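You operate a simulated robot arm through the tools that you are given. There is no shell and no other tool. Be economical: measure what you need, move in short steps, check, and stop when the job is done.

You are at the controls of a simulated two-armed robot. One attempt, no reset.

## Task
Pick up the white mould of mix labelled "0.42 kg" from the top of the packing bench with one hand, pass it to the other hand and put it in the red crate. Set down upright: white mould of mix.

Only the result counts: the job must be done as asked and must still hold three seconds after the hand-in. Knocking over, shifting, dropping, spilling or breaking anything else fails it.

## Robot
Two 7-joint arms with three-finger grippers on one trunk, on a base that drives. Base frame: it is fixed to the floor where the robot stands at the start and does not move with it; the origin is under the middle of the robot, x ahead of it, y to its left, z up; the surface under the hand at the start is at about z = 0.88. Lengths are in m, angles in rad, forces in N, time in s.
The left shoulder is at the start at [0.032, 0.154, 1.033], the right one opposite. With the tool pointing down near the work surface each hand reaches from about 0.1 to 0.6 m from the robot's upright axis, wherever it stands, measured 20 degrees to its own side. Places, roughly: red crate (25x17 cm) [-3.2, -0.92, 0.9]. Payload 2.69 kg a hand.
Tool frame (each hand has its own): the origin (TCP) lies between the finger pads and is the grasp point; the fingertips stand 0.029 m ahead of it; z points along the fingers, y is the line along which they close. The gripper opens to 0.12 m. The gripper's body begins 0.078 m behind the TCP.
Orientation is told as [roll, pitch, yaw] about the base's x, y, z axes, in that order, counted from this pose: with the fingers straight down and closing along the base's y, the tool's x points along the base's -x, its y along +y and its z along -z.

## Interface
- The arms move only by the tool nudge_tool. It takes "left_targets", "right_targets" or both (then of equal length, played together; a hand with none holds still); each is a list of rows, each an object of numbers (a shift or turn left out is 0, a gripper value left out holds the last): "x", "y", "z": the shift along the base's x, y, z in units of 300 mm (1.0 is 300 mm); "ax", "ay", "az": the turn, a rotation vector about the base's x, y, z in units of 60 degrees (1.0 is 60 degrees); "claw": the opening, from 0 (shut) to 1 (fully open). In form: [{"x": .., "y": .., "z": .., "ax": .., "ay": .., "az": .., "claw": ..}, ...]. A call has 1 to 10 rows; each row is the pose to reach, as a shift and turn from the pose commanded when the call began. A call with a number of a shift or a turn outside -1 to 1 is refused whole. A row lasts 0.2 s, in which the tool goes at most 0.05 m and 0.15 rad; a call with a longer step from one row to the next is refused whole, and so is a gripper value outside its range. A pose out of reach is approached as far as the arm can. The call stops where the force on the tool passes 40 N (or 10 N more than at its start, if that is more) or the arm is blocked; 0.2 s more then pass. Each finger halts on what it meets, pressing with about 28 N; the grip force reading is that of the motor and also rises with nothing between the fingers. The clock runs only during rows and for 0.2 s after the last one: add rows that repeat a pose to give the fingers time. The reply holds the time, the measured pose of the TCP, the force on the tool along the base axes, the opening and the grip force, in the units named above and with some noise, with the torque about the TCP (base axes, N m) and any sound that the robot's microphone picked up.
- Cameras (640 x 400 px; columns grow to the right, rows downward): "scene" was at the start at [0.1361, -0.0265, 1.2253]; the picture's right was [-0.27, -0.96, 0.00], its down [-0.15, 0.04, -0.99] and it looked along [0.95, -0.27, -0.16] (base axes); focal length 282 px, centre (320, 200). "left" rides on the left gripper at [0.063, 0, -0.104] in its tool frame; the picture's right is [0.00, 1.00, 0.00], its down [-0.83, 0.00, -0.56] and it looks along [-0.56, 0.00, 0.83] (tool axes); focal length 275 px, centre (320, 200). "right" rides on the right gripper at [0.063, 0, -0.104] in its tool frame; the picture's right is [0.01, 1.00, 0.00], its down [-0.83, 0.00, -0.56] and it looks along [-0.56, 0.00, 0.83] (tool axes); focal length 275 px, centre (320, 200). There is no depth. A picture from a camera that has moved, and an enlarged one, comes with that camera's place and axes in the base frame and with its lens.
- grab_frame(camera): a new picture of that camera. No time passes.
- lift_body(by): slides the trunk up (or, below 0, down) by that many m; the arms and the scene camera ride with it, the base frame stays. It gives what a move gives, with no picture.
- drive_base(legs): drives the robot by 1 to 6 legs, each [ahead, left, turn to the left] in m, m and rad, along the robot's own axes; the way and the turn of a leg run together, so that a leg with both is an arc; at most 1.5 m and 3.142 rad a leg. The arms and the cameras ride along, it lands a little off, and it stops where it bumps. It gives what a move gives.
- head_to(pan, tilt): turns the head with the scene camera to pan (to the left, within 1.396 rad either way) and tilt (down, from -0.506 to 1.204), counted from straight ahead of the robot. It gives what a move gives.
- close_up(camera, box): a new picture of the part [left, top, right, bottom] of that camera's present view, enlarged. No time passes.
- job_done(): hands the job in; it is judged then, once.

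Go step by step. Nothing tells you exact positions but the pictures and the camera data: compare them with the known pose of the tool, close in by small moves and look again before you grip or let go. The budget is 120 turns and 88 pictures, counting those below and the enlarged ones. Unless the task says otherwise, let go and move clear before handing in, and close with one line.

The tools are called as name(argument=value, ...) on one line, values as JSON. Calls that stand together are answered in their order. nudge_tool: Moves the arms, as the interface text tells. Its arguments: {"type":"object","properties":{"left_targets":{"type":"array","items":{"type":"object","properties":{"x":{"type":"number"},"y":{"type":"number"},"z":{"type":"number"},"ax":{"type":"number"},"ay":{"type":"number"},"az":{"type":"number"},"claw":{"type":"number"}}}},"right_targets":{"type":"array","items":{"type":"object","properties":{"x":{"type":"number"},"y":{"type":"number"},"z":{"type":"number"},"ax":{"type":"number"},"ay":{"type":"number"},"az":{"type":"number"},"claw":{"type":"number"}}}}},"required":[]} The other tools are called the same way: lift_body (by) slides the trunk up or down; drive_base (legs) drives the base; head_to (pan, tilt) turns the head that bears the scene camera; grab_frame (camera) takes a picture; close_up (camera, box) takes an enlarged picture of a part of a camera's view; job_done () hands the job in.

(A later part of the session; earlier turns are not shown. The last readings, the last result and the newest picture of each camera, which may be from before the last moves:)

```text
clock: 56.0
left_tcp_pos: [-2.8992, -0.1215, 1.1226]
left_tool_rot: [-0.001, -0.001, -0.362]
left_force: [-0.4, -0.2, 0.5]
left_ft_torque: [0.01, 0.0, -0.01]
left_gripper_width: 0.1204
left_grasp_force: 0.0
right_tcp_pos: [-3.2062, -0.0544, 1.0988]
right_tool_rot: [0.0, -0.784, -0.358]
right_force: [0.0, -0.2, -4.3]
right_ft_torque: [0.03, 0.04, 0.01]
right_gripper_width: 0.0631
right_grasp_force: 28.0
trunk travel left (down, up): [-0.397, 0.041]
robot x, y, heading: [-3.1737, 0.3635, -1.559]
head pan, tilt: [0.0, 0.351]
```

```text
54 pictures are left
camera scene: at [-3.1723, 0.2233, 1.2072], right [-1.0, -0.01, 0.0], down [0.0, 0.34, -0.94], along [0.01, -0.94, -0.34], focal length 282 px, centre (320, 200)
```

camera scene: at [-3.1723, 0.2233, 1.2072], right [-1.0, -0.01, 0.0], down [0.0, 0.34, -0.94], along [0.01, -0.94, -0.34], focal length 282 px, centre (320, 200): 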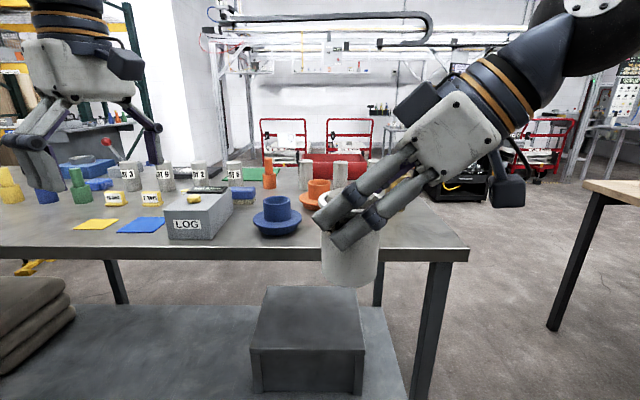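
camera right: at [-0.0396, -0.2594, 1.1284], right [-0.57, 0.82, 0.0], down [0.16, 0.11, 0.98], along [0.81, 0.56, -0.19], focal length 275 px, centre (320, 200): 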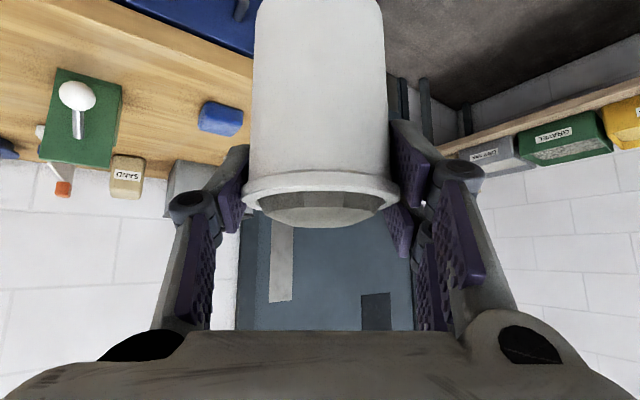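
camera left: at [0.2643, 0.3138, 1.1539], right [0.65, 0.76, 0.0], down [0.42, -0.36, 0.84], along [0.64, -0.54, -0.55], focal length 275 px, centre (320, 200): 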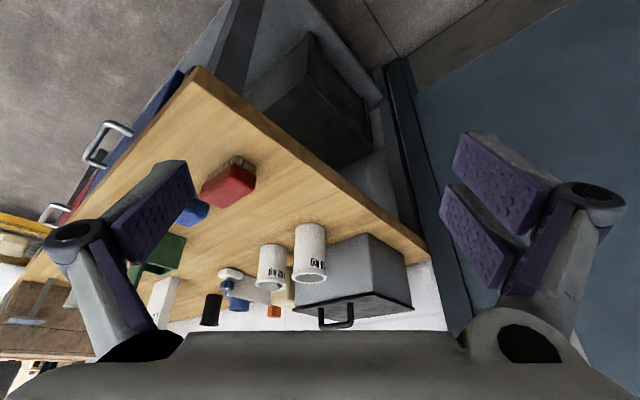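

The mould hangs upright, base at z≈1.02. Now tip the left hand so its fingers point toward the mould (camera up), with the claw narrowed.

nudge_tool(left_targets=[{"x": -0.02, "ax": 0.042, "ay": 0.112, "claw": 0.75}, {"x": -0.04, "ax": 0.084, "ay": 0.2235}, {"x": -0.06, "ax": 0.126, "ay": 0.335}, {"x": -0.08, "ax": 0.168, "ay": 0.447}, {"x": -0.1, "ax": 0.21, "ay": 0.559}, {"x": -0.12, "ax": 0.252, "ay": 0.67}, {"x": -0.14, "ax": 0.294, "ay": 0.782}, {"x": -0.16, "ax": 0.336, "ay": 0.894}])

grab_frame(camera="scene")

```text
clock: 57.8
left_tcp_pos: [-2.9376, -0.0612, 1.0985]
left_tool_rot: [0.067, 0.93, -0.263]
left_force: [1.2, 0.4, 0.1]
left_ft_torque: [-0.04, 0.03, 0.06]
left_gripper_width: 0.0898
left_grasp_force: 0.1
left hand out of reach, approached as far as the arm can: row 1, 2, 3, 4, 5, 6, 7, 8
right_tcp_pos: [-3.2042, -0.052, 1.0983]
right_tool_rot: [-0.001, -0.785, -0.354]
right_force: [0.4, 0.8, -3.7]
right_ft_torque: [-0.04, 0.07, -0.04]
right_gripper_width: 0.0632
right_grasp_force: 28.1
trunk travel left (down, up): [-0.397, 0.041]
robot x, y, heading: [-3.172, 0.3653, -1.561]
head pan, tilt: [0.0, 0.351]
```

```text
53 pictures are left
camera scene: at [-3.1705, 0.2247, 1.2074], right [-1.0, -0.01, 0.0], down [-0.01, 0.34, -0.94], along [0.01, -0.94, -0.34], focal length 282 px, centre (320, 200)
```

scene: 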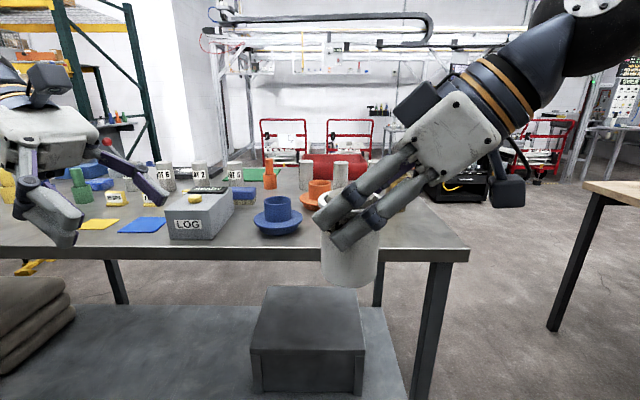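

The left arm is at its reach limit so far out; moving it inward toward the mould should free it.

nudge_tool(left_targets=[{"x": -0.08, "y": 0.03}, {"x": -0.16, "y": 0.06}, {"x": -0.24, "y": 0.06}, {"x": -0.3, "y": 0.06}, {"x": -0.3, "y": 0.06}])

grab_frame(camera="scene")

```text
clock: 59.0
left_tcp_pos: [-3.0308, -0.0451, 1.0956]
left_tool_rot: [0.071, 0.926, -0.26]
left_force: [0.4, -0.4, 0.0]
left_ft_torque: [0.0, 0.0, -0.01]
left_gripper_width: 0.09
left_grasp_force: 0.2
right_tcp_pos: [-3.2062, -0.054, 1.099]
right_tool_rot: [-0.001, -0.785, -0.357]
right_force: [0.6, -0.2, -3.8]
right_ft_torque: [0.05, 0.02, 0.01]
right_gripper_width: 0.0632
right_grasp_force: 27.7
trunk travel left (down, up): [-0.397, 0.041]
robot x, y, heading: [-3.1727, 0.3693, -1.556]
head pan, tilt: [0.0, 0.351]
```

```text
52 pictures are left
camera scene: at [-3.1721, 0.2232, 1.2072], right [-1.0, -0.01, 0.0], down [0.0, 0.34, -0.94], along [0.01, -0.94, -0.34], focal length 282 px, centre (320, 200)
```

scene: 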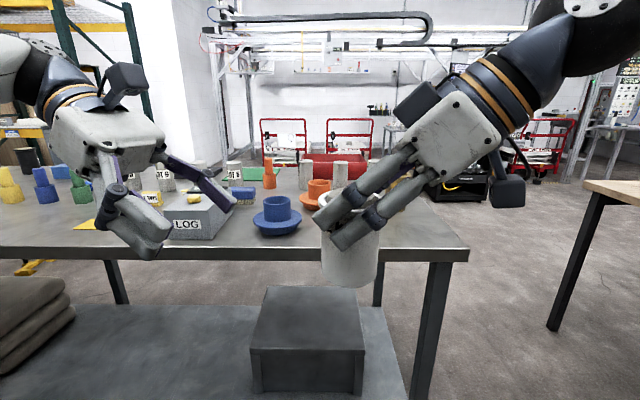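

It moves freely again. Correct the orientation and go to a pre-pose 0.14 m before the mould.

nudge_tool(left_targets=[{"x": -0.055, "y": -0.06, "z": 0.005, "ax": 0.006, "ay": 0.067, "az": -0.013}, {"x": -0.11, "y": -0.125, "z": 0.01, "ax": 0.012, "ay": 0.134, "az": -0.025}, {"x": -0.164, "y": -0.187, "z": 0.015, "ax": 0.019, "ay": 0.2, "az": -0.038}, {"x": -0.164, "y": -0.187, "z": 0.015, "ax": 0.019, "ay": 0.2, "az": -0.038}])

grab_frame(camera="left")

close_up(camera="scene", box=[100, 60, 500, 310])

```text
clock: 60.0
left_tcp_pos: [-3.0788, -0.1003, 1.1003]
left_tool_rot: [-0.022, 1.133, -0.383]
left_force: [-0.4, 0.2, 0.5]
left_ft_torque: [0.03, -0.03, 0.03]
left_gripper_width: 0.0899
left_grasp_force: 0.1
right_tcp_pos: [-3.2059, -0.055, 1.0987]
right_tool_rot: [0.001, -0.786, -0.355]
right_force: [0.6, 0.3, -3.7]
right_ft_torque: [0.04, 0.05, 0.0]
right_gripper_width: 0.063
right_grasp_force: 27.7
trunk travel left (down, up): [-0.397, 0.041]
robot x, y, heading: [-3.1724, 0.3651, -1.558]
head pan, tilt: [0.0, 0.351]
```

```text
51 pictures are left
camera left: at [-3.0155, -0.1224, 1.2028], right [0.36, 0.93, -0.01], down [0.8, -0.31, -0.52], along [-0.49, 0.17, -0.86], focal length 275 px, centre (320, 200)
```

left: 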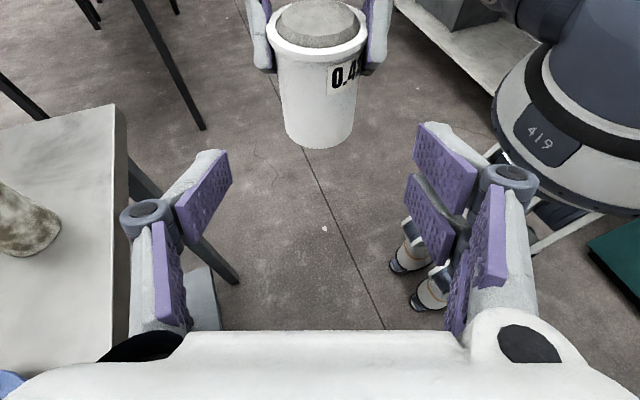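

```text
1.60 times, centred on (300, 185) of scene
camera zoom: at [-3.1721, 0.2237, 1.2073], right [-1.0, -0.01, 0.0], down [0.0, 0.34, -0.94], along [0.01, -0.94, -0.34], focal length 451 px, centre (352, 224)
```

zoom: 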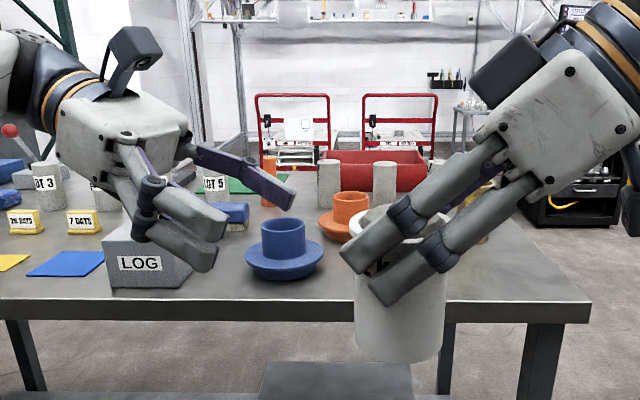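

Lateral alignment is good (C≈(-3.197,-0.057)). To stay below the right fingers I drop the left hand to z≈1.037 first, then go in horizontally in stages.

nudge_tool(left_targets=[{"x": -0.01, "z": -0.07, "ax": 0.01, "ay": 0, "az": 0.01}, {"x": -0.02, "z": -0.14, "ax": 0.02, "az": 0.02}, {"x": -0.02, "z": -0.21, "ax": 0.02, "az": 0.02}, {"x": -0.12, "y": 0.037, "z": -0.21, "ax": 0.02, "az": 0.02}, {"x": -0.2, "y": 0.067, "z": -0.21, "ax": 0.02, "az": 0.02}])

grab_frame(camera="left")

close_up(camera="scene", box=[180, 110, 460, 310])

```text
clock: 61.2
left_tcp_pos: [-3.1394, -0.0789, 1.0363]
left_tool_rot: [0.026, 1.139, -0.315]
left_force: [-0.2, 0.6, 0.6]
left_ft_torque: [-0.01, 0.01, 0.01]
left_gripper_width: 0.0898
left_grasp_force: 0.0
right_tcp_pos: [-3.2056, -0.0546, 1.0963]
right_tool_rot: [-0.001, -0.786, -0.356]
right_force: [-0.2, 0.1, -4.3]
right_ft_torque: [0.0, 0.02, 0.02]
right_gripper_width: 0.063
right_grasp_force: 27.9
trunk travel left (down, up): [-0.397, 0.041]
robot x, y, heading: [-3.1716, 0.3654, -1.56]
head pan, tilt: [0.0, 0.351]
```

```text
49 pictures are left
camera left: at [-3.0754, -0.1026, 1.1377], right [0.34, 0.94, 0.01], down [0.8, -0.28, -0.52], along [-0.49, 0.18, -0.85], focal length 275 px, centre (320, 200)
```

left: 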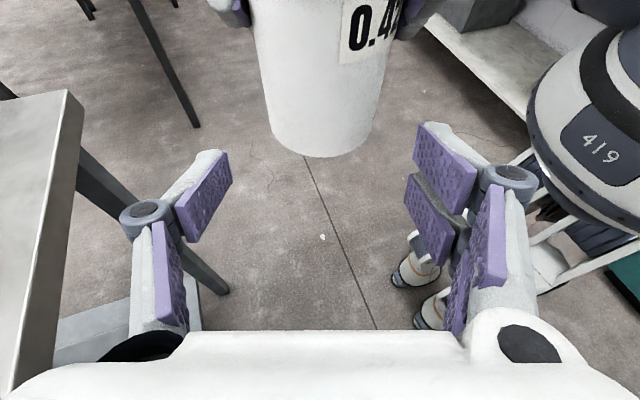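

```text
2.00 times, centred on (320, 210) of scene
camera zoom: at [-3.1723, 0.2232, 1.2072], right [-1.0, -0.01, 0.0], down [0.0, 0.34, -0.94], along [0.01, -0.94, -0.34], focal length 563 px, centre (320, 180)
```

zoom: 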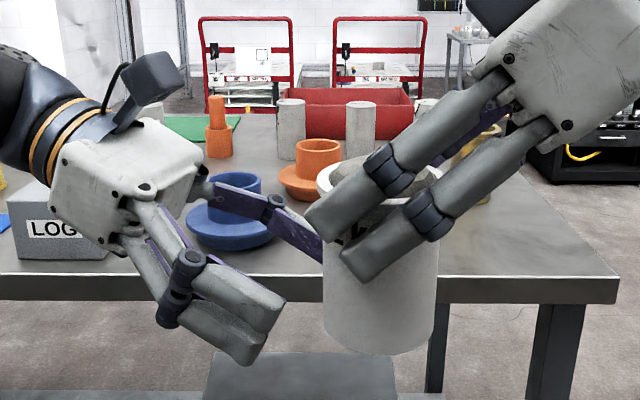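

The right fingertips leave too little room for an opposed grip: this gripper has one finger against two prongs. I'll back the left hand off and turn the right hand so it points straight ahead; then the left can come in crosswise below its fingers.

nudge_tool(left_targets=[{"x": 0.1}, {"x": 0.2, "y": -0.02}, {"x": 0.3, "y": -0.03, "az": 0.05}, {"x": 0.36, "y": -0.04, "az": 0.1}, {"x": 0.36, "y": -0.04, "az": 0.15}, {"x": 0.36, "y": -0.04, "az": 0.15}, {"x": 0.36, "y": -0.04, "az": 0.15}, {"x": 0.36, "y": -0.04, "az": 0.15}, {"x": 0.36, "y": -0.04, "az": 0.15}, {"x": 0.36, "y": -0.04, "az": 0.15}], right_targets=[{"y": 0}, {"y": 0}, {"y": -0.02, "az": -0.12}, {"y": -0.04, "az": -0.24}, {"y": -0.06, "az": -0.36}, {"y": -0.08, "az": -0.48}, {"y": -0.1, "az": -0.6}, {"y": -0.12, "az": -0.72}, {"y": -0.14, "az": -0.84}, {"y": -0.16, "az": -0.96}])

grab_frame(camera="scene")

```text
clock: 63.4
left_tcp_pos: [-3.0299, -0.0921, 1.0379]
left_tool_rot: [0.027, 1.14, -0.158]
left_force: [0.6, 0.0, 0.3]
left_ft_torque: [-0.01, 0.03, 0.02]
left_gripper_width: 0.0899
left_grasp_force: 0.0
right_tcp_pos: [-3.2055, -0.1023, 1.0966]
right_tool_rot: [-0.001, -0.785, -1.362]
right_force: [0.5, 0.0, -4.4]
right_ft_torque: [0.0, 0.02, 0.0]
right_gripper_width: 0.0632
right_grasp_force: 28.3
trunk travel left (down, up): [-0.397, 0.041]
robot x, y, heading: [-3.1746, 0.3655, -1.557]
head pan, tilt: [0.0, 0.351]
```

```text
47 pictures are left
camera scene: at [-3.1719, 0.2232, 1.2072], right [-1.0, -0.01, 0.0], down [0.0, 0.34, -0.94], along [0.01, -0.94, -0.34], focal length 282 px, centre (320, 200)
```

scene: 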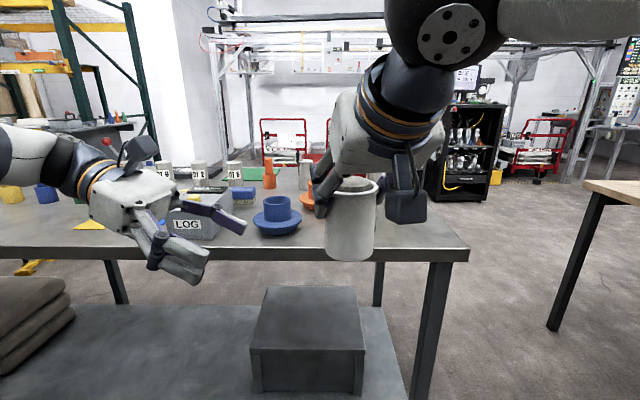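

Now finish turning the right hand and line the left hand up for a crosswise approach.

nudge_tool(left_targets=[{"y": -0.08}, {"y": -0.16}, {"y": -0.16}], right_targets=[{"az": -0.1}, {"az": -0.2}, {"az": -0.287}])

grab_frame(camera="left")

close_up(camera="scene", box=[140, 120, 460, 300])

```text
clock: 64.2
left_tcp_pos: [-3.0294, -0.1405, 1.0375]
left_tool_rot: [0.025, 1.138, -0.157]
left_force: [1.2, -0.8, -0.2]
left_ft_torque: [0.06, -0.01, 0.02]
left_gripper_width: 0.0899
left_grasp_force: 0.1
right_tcp_pos: [-3.2058, -0.1023, 1.0978]
right_tool_rot: [0.001, -0.785, -1.662]
right_force: [1.0, -0.3, -4.5]
right_ft_torque: [0.01, 0.02, 0.01]
right_gripper_width: 0.0633
right_grasp_force: 28.0
trunk travel left (down, up): [-0.397, 0.041]
robot x, y, heading: [-3.1683, 0.3664, -1.558]
head pan, tilt: [0.0, 0.351]
```

```text
46 pictures are left
camera left: at [-2.9631, -0.1534, 1.1383], right [0.18, 0.98, 0.01], down [0.84, -0.15, -0.52], along [-0.51, 0.1, -0.85], focal length 275 px, centre (320, 200)
```

left: 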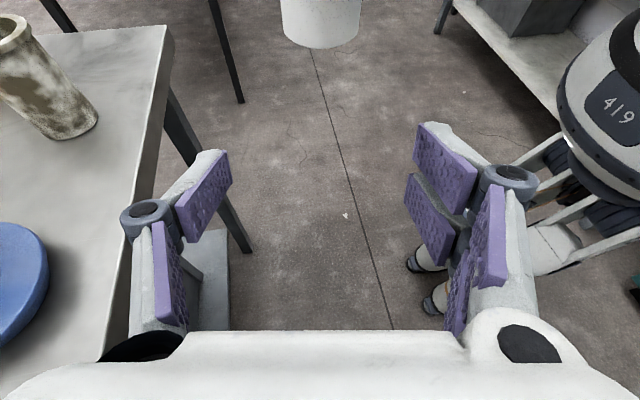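

```text
2.00 times, centred on (300, 210) of scene
camera zoom: at [-3.1719, 0.2235, 1.2073], right [-1.0, -0.01, 0.0], down [0.0, 0.34, -0.94], along [0.01, -0.94, -0.34], focal length 563 px, centre (360, 180)
```

zoom: 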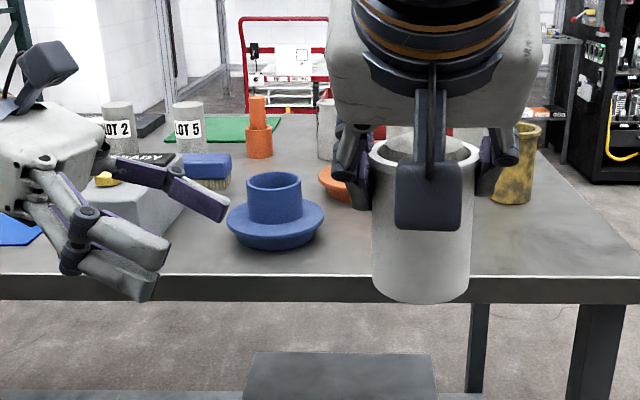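

Aligned: the mould centre is at about (-3.202,-0.111) on the left hand's axis. Moving in 0.10 m horizontally and checking clearances.

nudge_tool(left_targets=[{"x": -0.11, "y": 0.017}, {"x": -0.22, "y": 0.035}, {"x": -0.33, "y": 0.052}])

grab_frame(camera="left")

close_up(camera="scene", box=[180, 110, 460, 290])

```text
clock: 65.0
left_tcp_pos: [-3.131, -0.1255, 1.0346]
left_tool_rot: [0.028, 1.139, -0.159]
left_force: [-0.4, 0.9, 0.5]
left_ft_torque: [-0.03, -0.02, 0.03]
left_gripper_width: 0.0901
left_grasp_force: 0.0
right_tcp_pos: [-3.2066, -0.1031, 1.0979]
right_tool_rot: [0.0, -0.783, -1.665]
right_force: [-0.5, 0.0, -3.7]
right_ft_torque: [0.01, -0.02, 0.03]
right_gripper_width: 0.0633
right_grasp_force: 27.8
trunk travel left (down, up): [-0.397, 0.041]
robot x, y, heading: [-3.1722, 0.363, -1.559]
head pan, tilt: [0.0, 0.351]
```

```text
44 pictures are left
camera left: at [-3.0638, -0.1379, 1.137], right [0.18, 0.98, 0.01], down [0.84, -0.15, -0.52], along [-0.51, 0.1, -0.85], focal length 275 px, centre (320, 200)
```

left: 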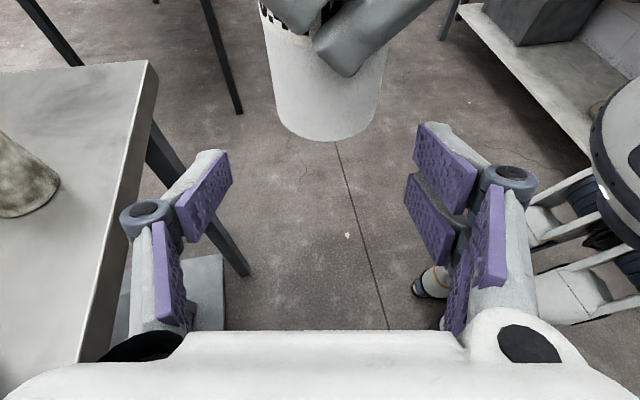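

```text
2.22 times, centred on (320, 200) of scene
camera zoom: at [-3.1728, 0.2233, 1.2072], right [-1.0, -0.01, 0.0], down [0.0, 0.34, -0.94], along [0.01, -0.94, -0.34], focal length 626 px, centre (320, 200)
```

zoom: 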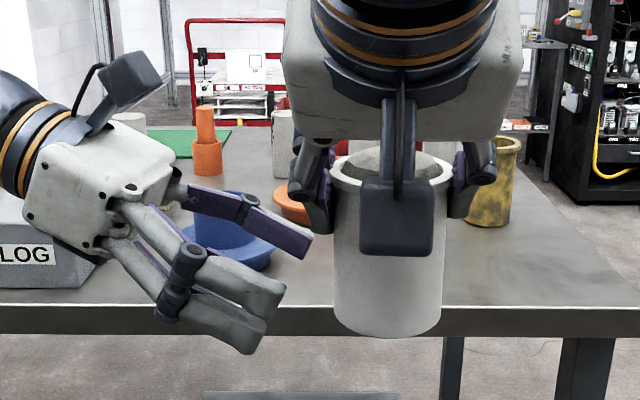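

Still clear, with the mould about 5 mm toward the robot from the hand's axis; I correct for that while moving the last 6 cm slowly.

nudge_tool(left_targets=[{"x": -0.05, "y": 0.025, "z": 0.005}, {"x": -0.1, "y": 0.035, "z": 0.01}, {"x": -0.15, "y": 0.045, "z": 0.01}, {"x": -0.2, "y": 0.055, "z": 0.01}])

grab_frame(camera="left")

close_up(camera="scene", box=[180, 110, 460, 290])

```text
clock: 66.0
left_tcp_pos: [-3.1903, -0.1073, 1.0395]
left_tool_rot: [0.026, 1.14, -0.159]
left_force: [0.2, 0.7, -0.3]
left_ft_torque: [0.01, 0.0, 0.0]
left_gripper_width: 0.0901
left_grasp_force: 0.0
right_tcp_pos: [-3.2061, -0.1021, 1.0976]
right_tool_rot: [0.0, -0.782, -1.664]
right_force: [-1.1, 1.5, -4.5]
right_ft_torque: [0.03, 0.01, 0.0]
right_gripper_width: 0.0635
right_grasp_force: 27.5
trunk travel left (down, up): [-0.397, 0.041]
robot x, y, heading: [-3.1712, 0.3666, -1.556]
head pan, tilt: [0.0, 0.351]
```

```text
42 pictures are left
camera left: at [-3.1239, -0.1211, 1.1401], right [0.18, 0.98, 0.01], down [0.84, -0.15, -0.52], along [-0.51, 0.1, -0.85], focal length 275 px, centre (320, 200)
```

left: 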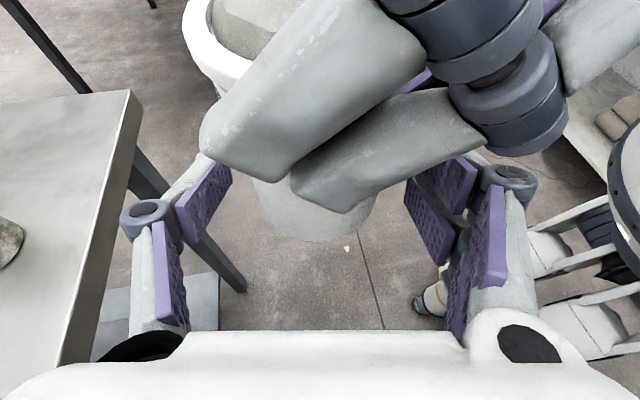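

```text
2.22 times, centred on (320, 200) of scene
camera zoom: at [-3.1724, 0.2232, 1.2072], right [-1.0, -0.01, 0.0], down [0.0, 0.34, -0.94], along [0.01, -0.94, -0.34], focal length 626 px, centre (320, 200)
```

zoom: 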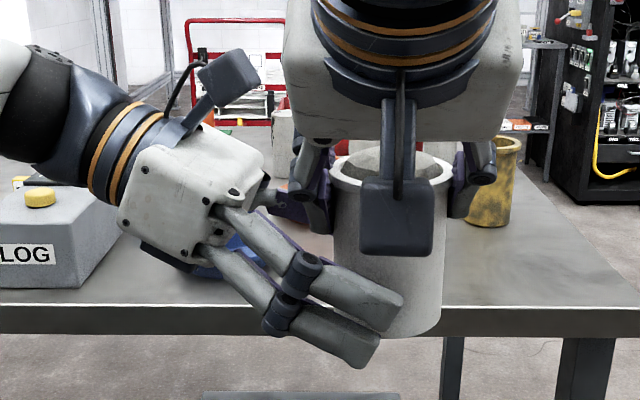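

The left prongs straddle the body below the right hand's fingers, no contact. Raise 6 mm and close the left claw while the right still holds.

nudge_tool(left_targets=[{"x": -0.015, "y": 0, "z": 0.02, "claw": 0.75}, {"x": -0.015, "y": 0, "z": 0.02, "claw": 0.6}, {"x": -0.015, "z": 0.02, "claw": 0.4}, {"x": -0.015, "z": 0.02, "claw": 0.4}, {"x": -0.015, "z": 0.02, "claw": 0.4}])

grab_frame(camera="left")

close_up(camera="scene", box=[180, 110, 460, 290])

```text
clock: 67.2
left_tcp_pos: [-3.1947, -0.1093, 1.0436]
left_tool_rot: [0.026, 1.14, -0.158]
left_force: [-1.4, -10.4, -0.6]
left_ft_torque: [0.06, -0.08, 0.35]
left_gripper_width: 0.0633
left_grasp_force: 28.1
right_tcp_pos: [-3.2055, -0.1013, 1.0967]
right_tool_rot: [0.001, -0.783, -1.661]
right_force: [0.5, 11.0, -3.4]
right_ft_torque: [0.51, -0.01, -0.24]
right_gripper_width: 0.0631
right_grasp_force: 28.2
trunk travel left (down, up): [-0.397, 0.041]
robot x, y, heading: [-3.1754, 0.3656, -1.558]
head pan, tilt: [0.0, 0.351]
```

```text
40 pictures are left
camera left: at [-3.1276, -0.1212, 1.1466], right [0.18, 0.98, 0.01], down [0.84, -0.15, -0.52], along [-0.51, 0.1, -0.85], focal length 275 px, centre (320, 200)
```

left: 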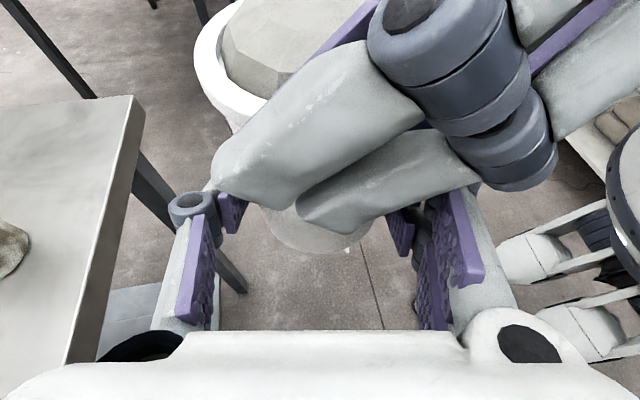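

```text
2.22 times, centred on (320, 200) of scene
camera zoom: at [-3.1722, 0.2232, 1.2072], right [-1.0, -0.01, 0.0], down [0.0, 0.34, -0.94], along [0.01, -0.94, -0.34], focal length 626 px, centre (320, 200)
```

zoom: 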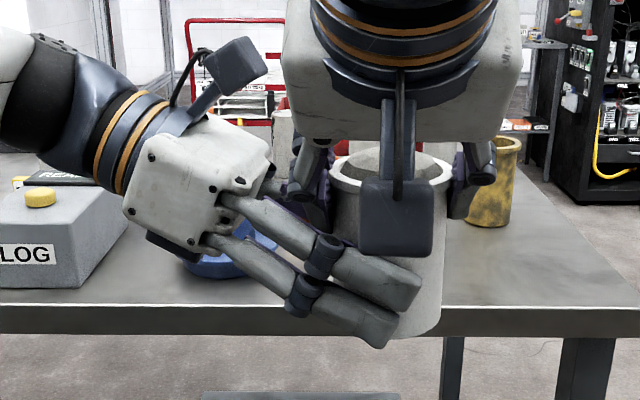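

Both hands hold it. I relieve the small side load (2–3 mm) and then let the right hand open slightly, watching how the mould settles in the left.

nudge_tool(left_targets=[{"y": -0.01}, {"y": -0.01}, {"y": -0.01}, {"y": -0.01}], right_targets=[{"claw": 0.4}, {"claw": 0.57}, {"claw": 0.6}, {"claw": 0.6}])

close_up(camera="scene", box=[180, 110, 460, 290])

grab_frame(camera="right")

```text
clock: 68.2
left_tcp_pos: [-3.1936, -0.1113, 1.0451]
left_tool_rot: [0.029, 1.141, -0.159]
left_force: [-0.7, 0.6, 0.0]
left_ft_torque: [0.01, 0.0, 0.02]
left_gripper_width: 0.063
left_grasp_force: 28.0
right_tcp_pos: [-3.2053, -0.1019, 1.0974]
right_tool_rot: [0.0, -0.785, -1.662]
right_force: [-0.6, 0.4, -0.7]
right_ft_torque: [0.0, 0.03, 0.04]
right_gripper_width: 0.0722
right_grasp_force: 0.0
trunk travel left (down, up): [-0.397, 0.041]
robot x, y, heading: [-3.1747, 0.3662, -1.56]
head pan, tilt: [0.0, 0.351]
```

```text
2.22 times, centred on (320, 200) of scene
camera zoom: at [-3.1722, 0.2232, 1.2072], right [-1.0, -0.01, 0.0], down [0.0, 0.34, -0.94], along [0.01, -0.94, -0.34], focal length 626 px, centre (320, 200)
```

zoom: 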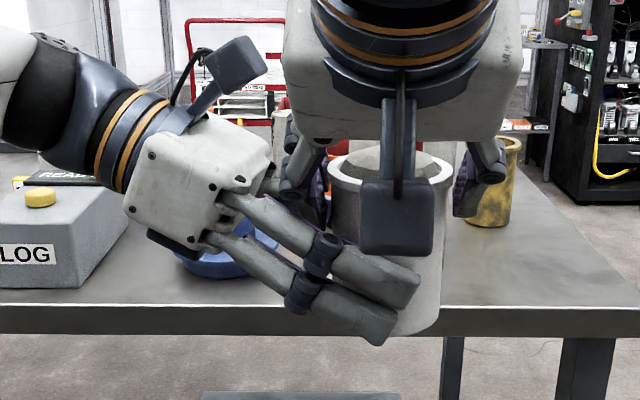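

```text
37 pictures are left
camera right: at [-3.1949, 0.0158, 1.1274], right [1.0, -0.09, 0.0], down [-0.01, -0.19, 0.98], along [-0.09, -0.98, -0.2], focal length 275 px, centre (320, 200)
```

right: 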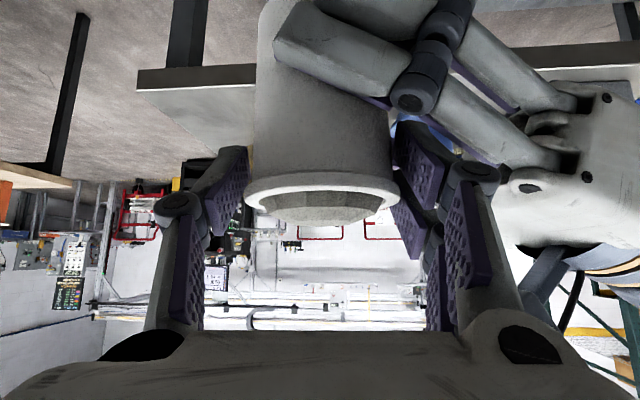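

The right hand has released, yet the mould hasn't visibly moved. I wait briefly and read the forces again.

nudge_tool(right_targets=[{"claw": 0.6}, {"claw": 0.65}, {"claw": 0.68}])

grab_frame(camera="right")

```text
clock: 69.0
left_tcp_pos: [-3.1927, -0.1104, 1.0455]
left_tool_rot: [0.027, 1.14, -0.16]
left_force: [2.8, 3.4, -1.4]
left_ft_torque: [-0.17, 0.14, 0.03]
left_gripper_width: 0.063
left_grasp_force: 27.7
right_tcp_pos: [-3.2057, -0.1028, 1.0971]
right_tool_rot: [-0.001, -0.786, -1.664]
right_force: [-2.6, -3.6, 1.2]
right_ft_torque: [0.01, -0.05, -0.08]
right_gripper_width: 0.0798
right_grasp_force: 0.1
trunk travel left (down, up): [-0.397, 0.041]
robot x, y, heading: [-3.1726, 0.3647, -1.559]
head pan, tilt: [0.0, 0.351]
```

```text
36 pictures are left
camera right: at [-3.195, 0.0157, 1.1274], right [1.0, -0.09, 0.0], down [-0.01, -0.19, 0.98], along [-0.09, -0.98, -0.2], focal length 275 px, centre (320, 200)
```

right: 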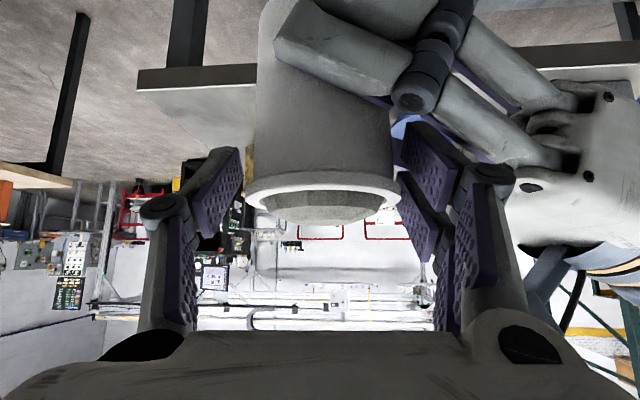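

The hands touch lightly (A's knuckle against the left hand). I narrow the right claw a little and raise the right hand straight up in small steps, clear of the rim.

nudge_tool(right_targets=[{"claw": 0.65}, {"x": 0.003, "z": 0.03}, {"x": 0.003, "z": 0.06}, {"x": 0.003, "z": 0.09}])

grab_frame(camera="right")

close_up(camera="scene", box=[180, 110, 460, 290])

```text
clock: 70.0
left_tcp_pos: [-3.1947, -0.1116, 1.0445]
left_tool_rot: [0.026, 1.139, -0.158]
left_force: [0.2, -0.3, -0.2]
left_ft_torque: [-0.03, -0.04, -0.02]
left_gripper_width: 0.0633
left_grasp_force: 28.6
right_tcp_pos: [-3.2055, -0.1019, 1.1252]
right_tool_rot: [-0.001, -0.784, -1.665]
right_force: [0.1, -0.1, 0.2]
right_ft_torque: [0.03, 0.01, -0.01]
right_gripper_width: 0.0779
right_grasp_force: 0.0
trunk travel left (down, up): [-0.397, 0.041]
robot x, y, heading: [-3.1721, 0.3604, -1.56]
head pan, tilt: [0.0, 0.351]
```

```text
35 pictures are left
camera right: at [-3.1945, 0.0165, 1.1548], right [1.0, -0.09, 0.0], down [-0.01, -0.2, 0.98], along [-0.09, -0.98, -0.2], focal length 275 px, centre (320, 200)
```

right: 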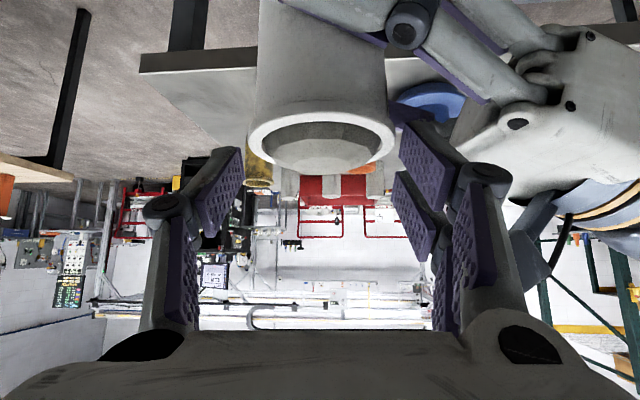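

```text
2.22 times, centred on (320, 200) of scene
camera zoom: at [-3.1722, 0.2233, 1.2072], right [-1.0, -0.01, 0.0], down [0.0, 0.34, -0.94], along [0.01, -0.94, -0.34], focal length 626 px, centre (320, 200)
```

zoom: 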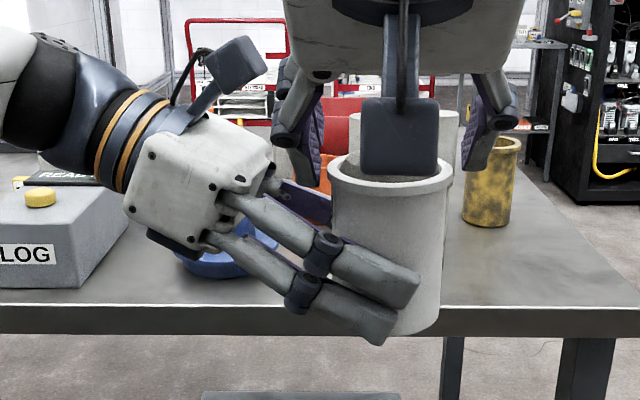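

The left hand now holds it alone, but low on the body, which would foul the crate's floor and walls. I'll take the rim with the right hand's tips, slack the left, lower the mould through the left fingers toward the lip, and regrip.

nudge_tool(right_targets=[{"z": -0.025}, {"z": -0.047}, {"z": -0.047, "claw": 0.55}, {"z": -0.047, "claw": 0.5}, {"z": -0.047, "claw": 0.5}])

grab_frame(camera="right")

close_up(camera="scene", box=[180, 110, 460, 290])

```text
clock: 71.2
left_tcp_pos: [-3.195, -0.1119, 1.0458]
left_tool_rot: [0.029, 1.14, -0.157]
left_force: [-8.8, -1.9, -1.2]
left_ft_torque: [0.03, -0.25, -0.04]
left_gripper_width: 0.0633
left_grasp_force: 27.7
right_tcp_pos: [-3.2064, -0.1018, 1.1097]
right_tool_rot: [0.002, -0.786, -1.662]
right_force: [8.3, 1.5, 1.3]
right_ft_torque: [0.04, -0.37, 0.14]
right_gripper_width: 0.0632
right_grasp_force: 27.6
trunk travel left (down, up): [-0.397, 0.041]
robot x, y, heading: [-3.1759, 0.3651, -1.559]
head pan, tilt: [0.0, 0.351]
```

```text
33 pictures are left
camera right: at [-3.1946, 0.0156, 1.1406], right [1.0, -0.09, 0.0], down [-0.01, -0.19, 0.98], along [-0.09, -0.98, -0.2], focal length 275 px, centre (320, 200)
```

right: 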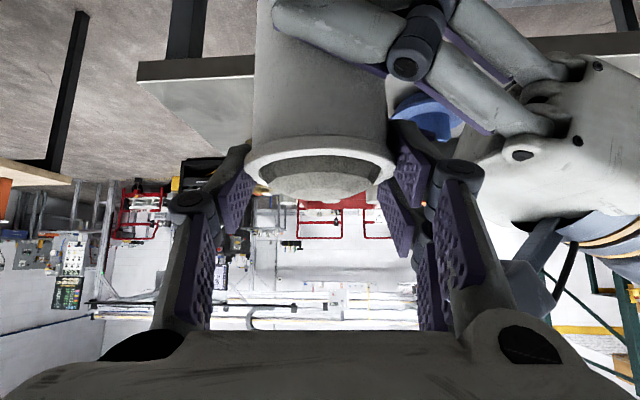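

```text
2.22 times, centred on (320, 200) of scene
camera zoom: at [-3.1722, 0.2232, 1.2072], right [-1.0, -0.01, 0.0], down [0.0, 0.34, -0.94], along [0.01, -0.94, -0.34], focal length 626 px, centre (320, 200)
```

zoom: 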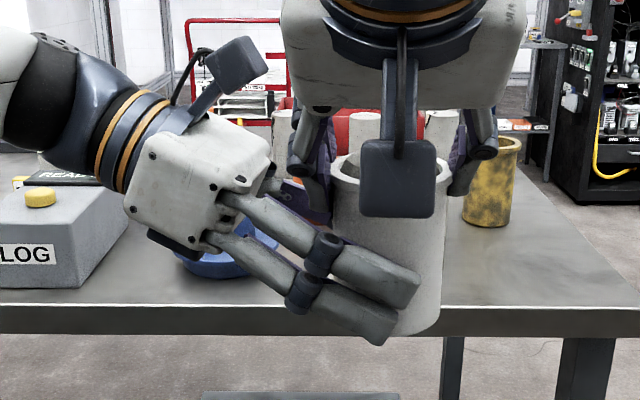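

The rim isn't a hard stop: both hands grip the 0.063 m body. Now slack the left claw, lower the mould 16 mm with the right through it, and watch forces.

nudge_tool(left_targets=[{"claw": 0.64}, {"claw": 0.64}, {"claw": 0.64}, {"claw": 0.64}, {"claw": 0.64}, {"claw": 0.64}], right_targets=[{"z": 0}, {"z": 0}, {"z": -0.015}, {"z": -0.03}, {"z": -0.042}, {"z": -0.053}])

grab_frame(camera="right")

close_up(camera="scene", box=[180, 110, 460, 290])

```text
clock: 72.6
left_tcp_pos: [-3.1931, -0.1096, 1.0457]
left_tool_rot: [0.025, 1.139, -0.158]
left_force: [-0.1, 0.0, -0.6]
left_ft_torque: [-0.02, 0.03, -0.01]
left_gripper_width: 0.0767
left_grasp_force: 0.1
right_tcp_pos: [-3.205, -0.1025, 1.0954]
right_tool_rot: [0.0, -0.785, -1.661]
right_force: [-0.7, 0.1, -0.1]
right_ft_torque: [0.05, 0.01, 0.01]
right_gripper_width: 0.0633
right_grasp_force: 27.7
trunk travel left (down, up): [-0.397, 0.041]
robot x, y, heading: [-3.1739, 0.3655, -1.553]
head pan, tilt: [0.0, 0.351]
```

```text
31 pictures are left
camera right: at [-3.194, 0.0161, 1.1249], right [1.0, -0.09, 0.0], down [-0.01, -0.19, 0.98], along [-0.09, -0.98, -0.2], focal length 275 px, centre (320, 200)
```

right: 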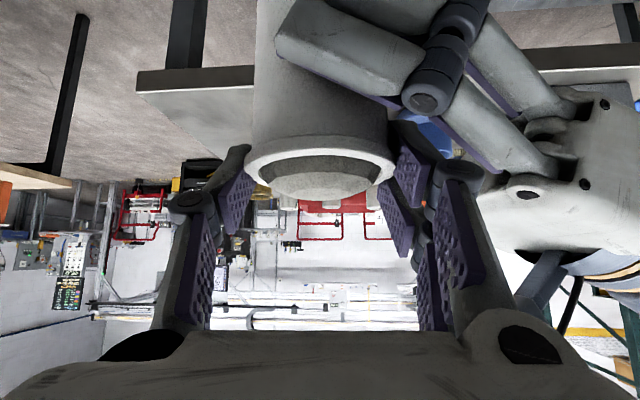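

```text
2.22 times, centred on (320, 200) of scene
camera zoom: at [-3.1722, 0.2232, 1.2072], right [-1.0, -0.01, 0.0], down [0.0, 0.34, -0.94], along [0.01, -0.94, -0.34], focal length 626 px, centre (320, 200)
```

zoom: 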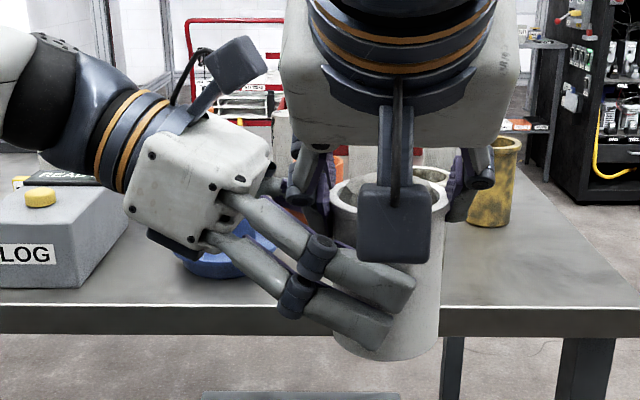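

Works with no contact. Another 8 mm down, then close the left claw.

nudge_tool(left_targets=[{"claw": 0.64}, {"claw": 0.64}, {"claw": 0.5}, {"claw": 0.4}, {"claw": 0.4}, {"claw": 0.4}], right_targets=[{"z": -0.013}, {"z": -0.027}, {"z": -0.027}, {"z": -0.027}, {"z": -0.027}, {"z": -0.027}])

grab_frame(camera="right")

```text
clock: 74.0
left_tcp_pos: [-3.1933, -0.1121, 1.0448]
left_tool_rot: [0.029, 1.137, -0.158]
left_force: [14.4, 13.0, -5.8]
left_ft_torque: [-1.76, 1.67, 0.57]
left_gripper_width: 0.0657
left_grasp_force: 27.8
right_tcp_pos: [-3.205, -0.104, 1.0868]
right_tool_rot: [0.0, -0.786, -1.666]
right_force: [-13.8, -13.1, 6.6]
right_ft_torque: [1.15, -1.21, -0.82]
right_gripper_width: 0.0632
right_grasp_force: 28.1
trunk travel left (down, up): [-0.397, 0.041]
robot x, y, heading: [-3.173, 0.368, -1.559]
head pan, tilt: [0.0, 0.351]
```

```text
29 pictures are left
camera right: at [-3.1948, 0.0149, 1.1173], right [1.0, -0.09, 0.0], down [-0.02, -0.19, 0.98], along [-0.09, -0.98, -0.19], focal length 275 px, centre (320, 200)
```

right: 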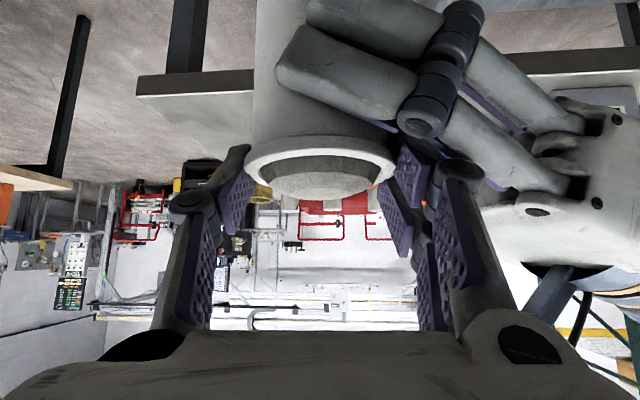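

The knuckles now press on each other. Slack the left, come back up 5 mm with the right, and close again.

nudge_tool(left_targets=[{"claw": 0.64}, {"claw": 0.64}, {"claw": 0.64}, {"claw": 0.5}, {"claw": 0.4}, {"claw": 0.4}, {"claw": 0.4}], right_targets=[{"z": 0}, {"z": 0.01}, {"z": 0.018}, {"z": 0.018}, {"z": 0.018}, {"z": 0.018}, {"z": 0.018}])

```text
clock: 75.6
left_tcp_pos: [-3.195, -0.1116, 1.0465]
left_tool_rot: [0.026, 1.142, -0.16]
left_force: [-3.6, 4.7, 5.6]
left_ft_torque: [0.11, 0.1, 0.07]
left_gripper_width: 0.0633
left_grasp_force: 28.5
right_tcp_pos: [-3.2048, -0.1025, 1.0931]
right_tool_rot: [0.001, -0.783, -1.661]
right_force: [3.3, -5.4, -6.2]
right_ft_torque: [-0.25, -0.24, -0.12]
right_gripper_width: 0.0632
right_grasp_force: 27.6
trunk travel left (down, up): [-0.397, 0.041]
robot x, y, heading: [-3.1697, 0.3666, -1.564]
head pan, tilt: [0.0, 0.351]
```

Both hands grip properly at 0.063. Now the right opens slightly and rises straight up.

nudge_tool(right_targets=[{"claw": 0.58}, {"claw": 0.6}, {"claw": 0.6}, {"z": 0.04, "claw": 0.62}, {"z": 0.09, "claw": 0.65}, {"z": 0.16}, {"z": 0.28}, {"z": 0.4}])

grab_frame(camera="scene")

grab_frame(camera="left")

```text
clock: 77.4
left_tcp_pos: [-3.1935, -0.111, 1.0464]
left_tool_rot: [0.026, 1.139, -0.159]
left_force: [-0.6, 0.6, 0.8]
left_ft_torque: [-0.01, -0.06, 0.03]
left_gripper_width: 0.0634
left_grasp_force: 28.2
right_tcp_pos: [-3.2053, -0.1012, 1.2122]
right_tool_rot: [-0.001, -0.785, -1.662]
right_force: [0.4, -0.2, -0.3]
right_ft_torque: [0.0, 0.02, 0.0]
right_gripper_width: 0.0783
right_grasp_force: 0.1
trunk travel left (down, up): [-0.397, 0.041]
robot x, y, heading: [-3.1718, 0.3668, -1.557]
head pan, tilt: [0.0, 0.351]
```

```text
28 pictures are left
camera scene: at [-3.172, 0.2234, 1.2073], right [-1.0, -0.01, 0.0], down [0.0, 0.34, -0.94], along [0.01, -0.94, -0.34], focal length 282 px, centre (320, 200)
```

scene: 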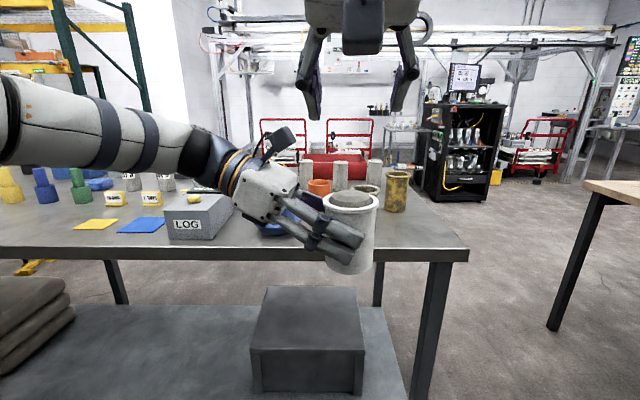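

```text
27 pictures are left
camera left: at [-3.127, -0.1238, 1.1469], right [0.18, 0.98, 0.01], down [0.84, -0.15, -0.52], along [-0.51, 0.1, -0.85], focal length 275 px, centre (320, 200)
```

left: 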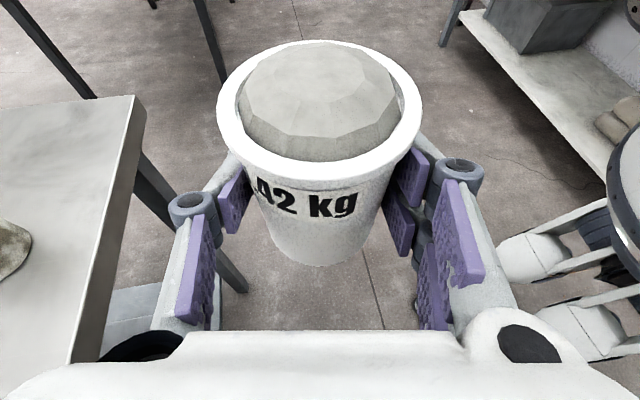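

The left hand holds the "0.42 kg" mould upright. Now go round the table's west end: strafe right to the gap first and look.

drive_base(legs=[[0, -0.78, 0]])

head_to(pan=0.0, tilt=0.6)

grab_frame(camera="scene")

```text
clock: 83.9
left_tcp_pos: [-3.9916, -0.1176, 1.0462]
left_tool_rot: [0.028, 1.14, -0.166]
left_force: [-0.3, 0.2, -0.2]
left_ft_torque: [-0.01, -0.05, 0.04]
left_gripper_width: 0.0628
left_grasp_force: 27.6
right_tcp_pos: [-4.0038, -0.1084, 1.2121]
right_tool_rot: [0.001, -0.786, -1.671]
right_force: [0.6, 0.6, -0.2]
right_ft_torque: [0.03, -0.01, 0.03]
right_gripper_width: 0.078
right_grasp_force: 0.1
trunk travel left (down, up): [-0.397, 0.041]
robot x, y, heading: [-3.9677, 0.3599, -1.564]
head pan, tilt: [0.0, 0.351]
```

```text
clock: 84.7
left_tcp_pos: [-3.992, -0.1181, 1.0456]
left_tool_rot: [0.029, 1.14, -0.163]
left_force: [-1.1, -0.3, 0.8]
left_ft_torque: [0.0, -0.03, 0.0]
left_gripper_width: 0.0631
left_grasp_force: 28.1
right_tcp_pos: [-4.0033, -0.1088, 1.2128]
right_tool_rot: [0.0, -0.785, -1.67]
right_force: [0.0, 0.1, -0.1]
right_ft_torque: [-0.03, 0.02, -0.02]
right_gripper_width: 0.0777
right_grasp_force: 0.0
trunk travel left (down, up): [-0.397, 0.041]
robot x, y, heading: [-3.9651, 0.3572, -1.565]
head pan, tilt: [0.0, 0.6]
```

```text
26 pictures are left
camera scene: at [-3.9678, 0.221, 1.1845], right [-1.0, 0.0, 0.0], down [0.0, 0.56, -0.83], along [0.0, -0.83, -0.56], focal length 282 px, centre (320, 200)
```

scene: 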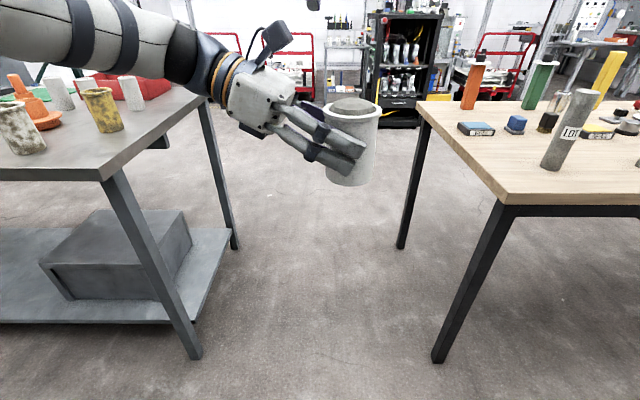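

The gap (x −3.5…−4.44) is clear and I'm centred in it. Driving through to the back side.

drive_base(legs=[[1.0, 0, 0], [1.05, 0, 0]])

head_to(pan=1.2, tilt=0.5)

grab_frame(camera="scene")

```text
clock: 94.9
left_tcp_pos: [-4.0354, -2.1749, 1.0453]
left_tool_rot: [0.028, 1.14, -0.201]
left_force: [0.6, -0.8, 0.3]
left_ft_torque: [-0.03, -0.07, 0.02]
left_gripper_width: 0.0632
left_grasp_force: 28.1
right_tcp_pos: [-4.0463, -2.1646, 1.2118]
right_tool_rot: [-0.001, -0.785, -1.706]
right_force: [0.0, -0.4, -0.1]
right_ft_torque: [0.01, 0.02, 0.03]
right_gripper_width: 0.0778
right_grasp_force: 0.1
trunk travel left (down, up): [-0.397, 0.041]
robot x, y, heading: [-3.9956, -1.6987, -1.598]
head pan, tilt: [0.0, 0.6]
```

```text
clock: 96.3
left_tcp_pos: [-4.035, -2.1758, 1.0445]
left_tool_rot: [0.026, 1.139, -0.202]
left_force: [0.4, 0.5, 0.7]
left_ft_torque: [-0.01, -0.04, 0.0]
left_gripper_width: 0.0632
left_grasp_force: 27.7
right_tcp_pos: [-4.0448, -2.165, 1.2127]
right_tool_rot: [0.0, -0.785, -1.704]
right_force: [0.1, -0.2, -0.4]
right_ft_torque: [-0.03, 0.04, 0.01]
right_gripper_width: 0.078
right_grasp_force: 0.1
trunk travel left (down, up): [-0.397, 0.041]
robot x, y, heading: [-3.9959, -1.6989, -1.605]
head pan, tilt: [1.201, 0.499]
```

```text
25 pictures are left
camera scene: at [-3.9125, -1.7844, 1.1935], right [-0.39, -0.92, 0.0], down [-0.44, 0.19, -0.88], along [0.81, -0.34, -0.48], focal length 282 px, centre (320, 200)
```

scene: 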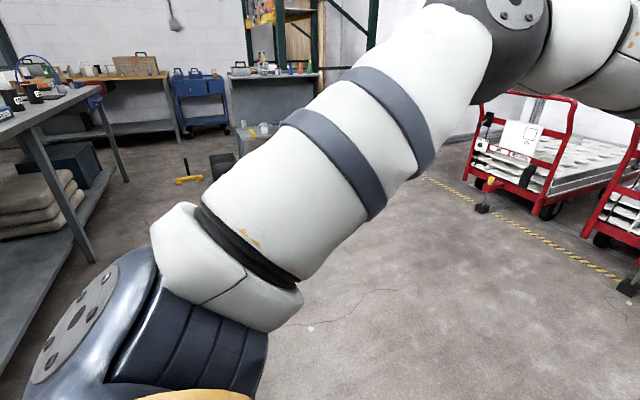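

Open floor here. Turn around to face the table's back side.

drive_base(legs=[[0, 0, 1.6], [0, 0, 1.576]])

head_to(pan=-0.9, tilt=0.4)

grab_frame(camera="scene")

```text
clock: 104.5
left_tcp_pos: [-3.9877, -1.2216, 1.0449]
left_tool_rot: [0.028, 1.141, 3.014]
left_force: [-0.7, 0.1, -0.6]
left_ft_torque: [0.04, 0.06, 0.0]
left_gripper_width: 0.063
left_grasp_force: 27.5
right_tcp_pos: [-3.9753, -1.2311, 1.2119]
right_tool_rot: [0.0, -0.786, 1.51]
right_force: [-0.4, -0.4, 0.7]
right_ft_torque: [0.04, -0.01, -0.01]
right_gripper_width: 0.0781
right_grasp_force: 0.1
trunk travel left (down, up): [-0.397, 0.041]
robot x, y, heading: [-3.9966, -1.7008, 1.613]
head pan, tilt: [1.201, 0.499]
```

```text
clock: 106.5
left_tcp_pos: [-3.9873, -1.2231, 1.0451]
left_tool_rot: [0.027, 1.14, 3.015]
left_force: [-0.5, 0.2, 0.7]
left_ft_torque: [0.02, 0.06, 0.0]
left_gripper_width: 0.0631
left_grasp_force: 27.9
right_tcp_pos: [-3.9762, -1.2313, 1.2125]
right_tool_rot: [-0.002, -0.786, 1.509]
right_force: [-0.2, -0.7, -0.1]
right_ft_torque: [0.01, 0.0, 0.0]
right_gripper_width: 0.0777
right_grasp_force: 0.1
trunk travel left (down, up): [-0.397, 0.041]
robot x, y, heading: [-3.9909, -1.6954, 1.614]
head pan, tilt: [-0.901, 0.4]
```

```text
24 pictures are left
camera scene: at [-3.927, -1.592, 1.2027], right [0.66, -0.76, 0.0], down [-0.29, -0.26, -0.92], along [0.7, 0.6, -0.39], focal length 282 px, centre (320, 200)
```

scene: 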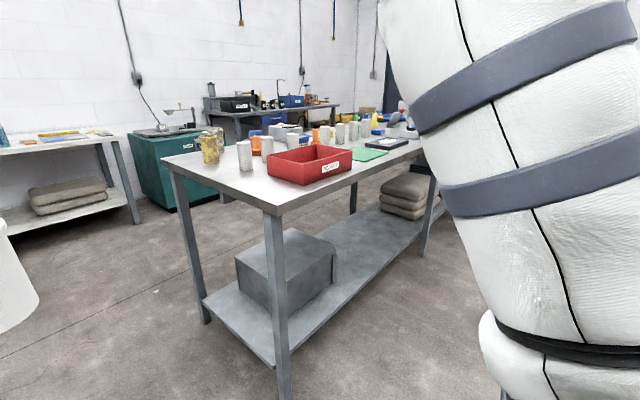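

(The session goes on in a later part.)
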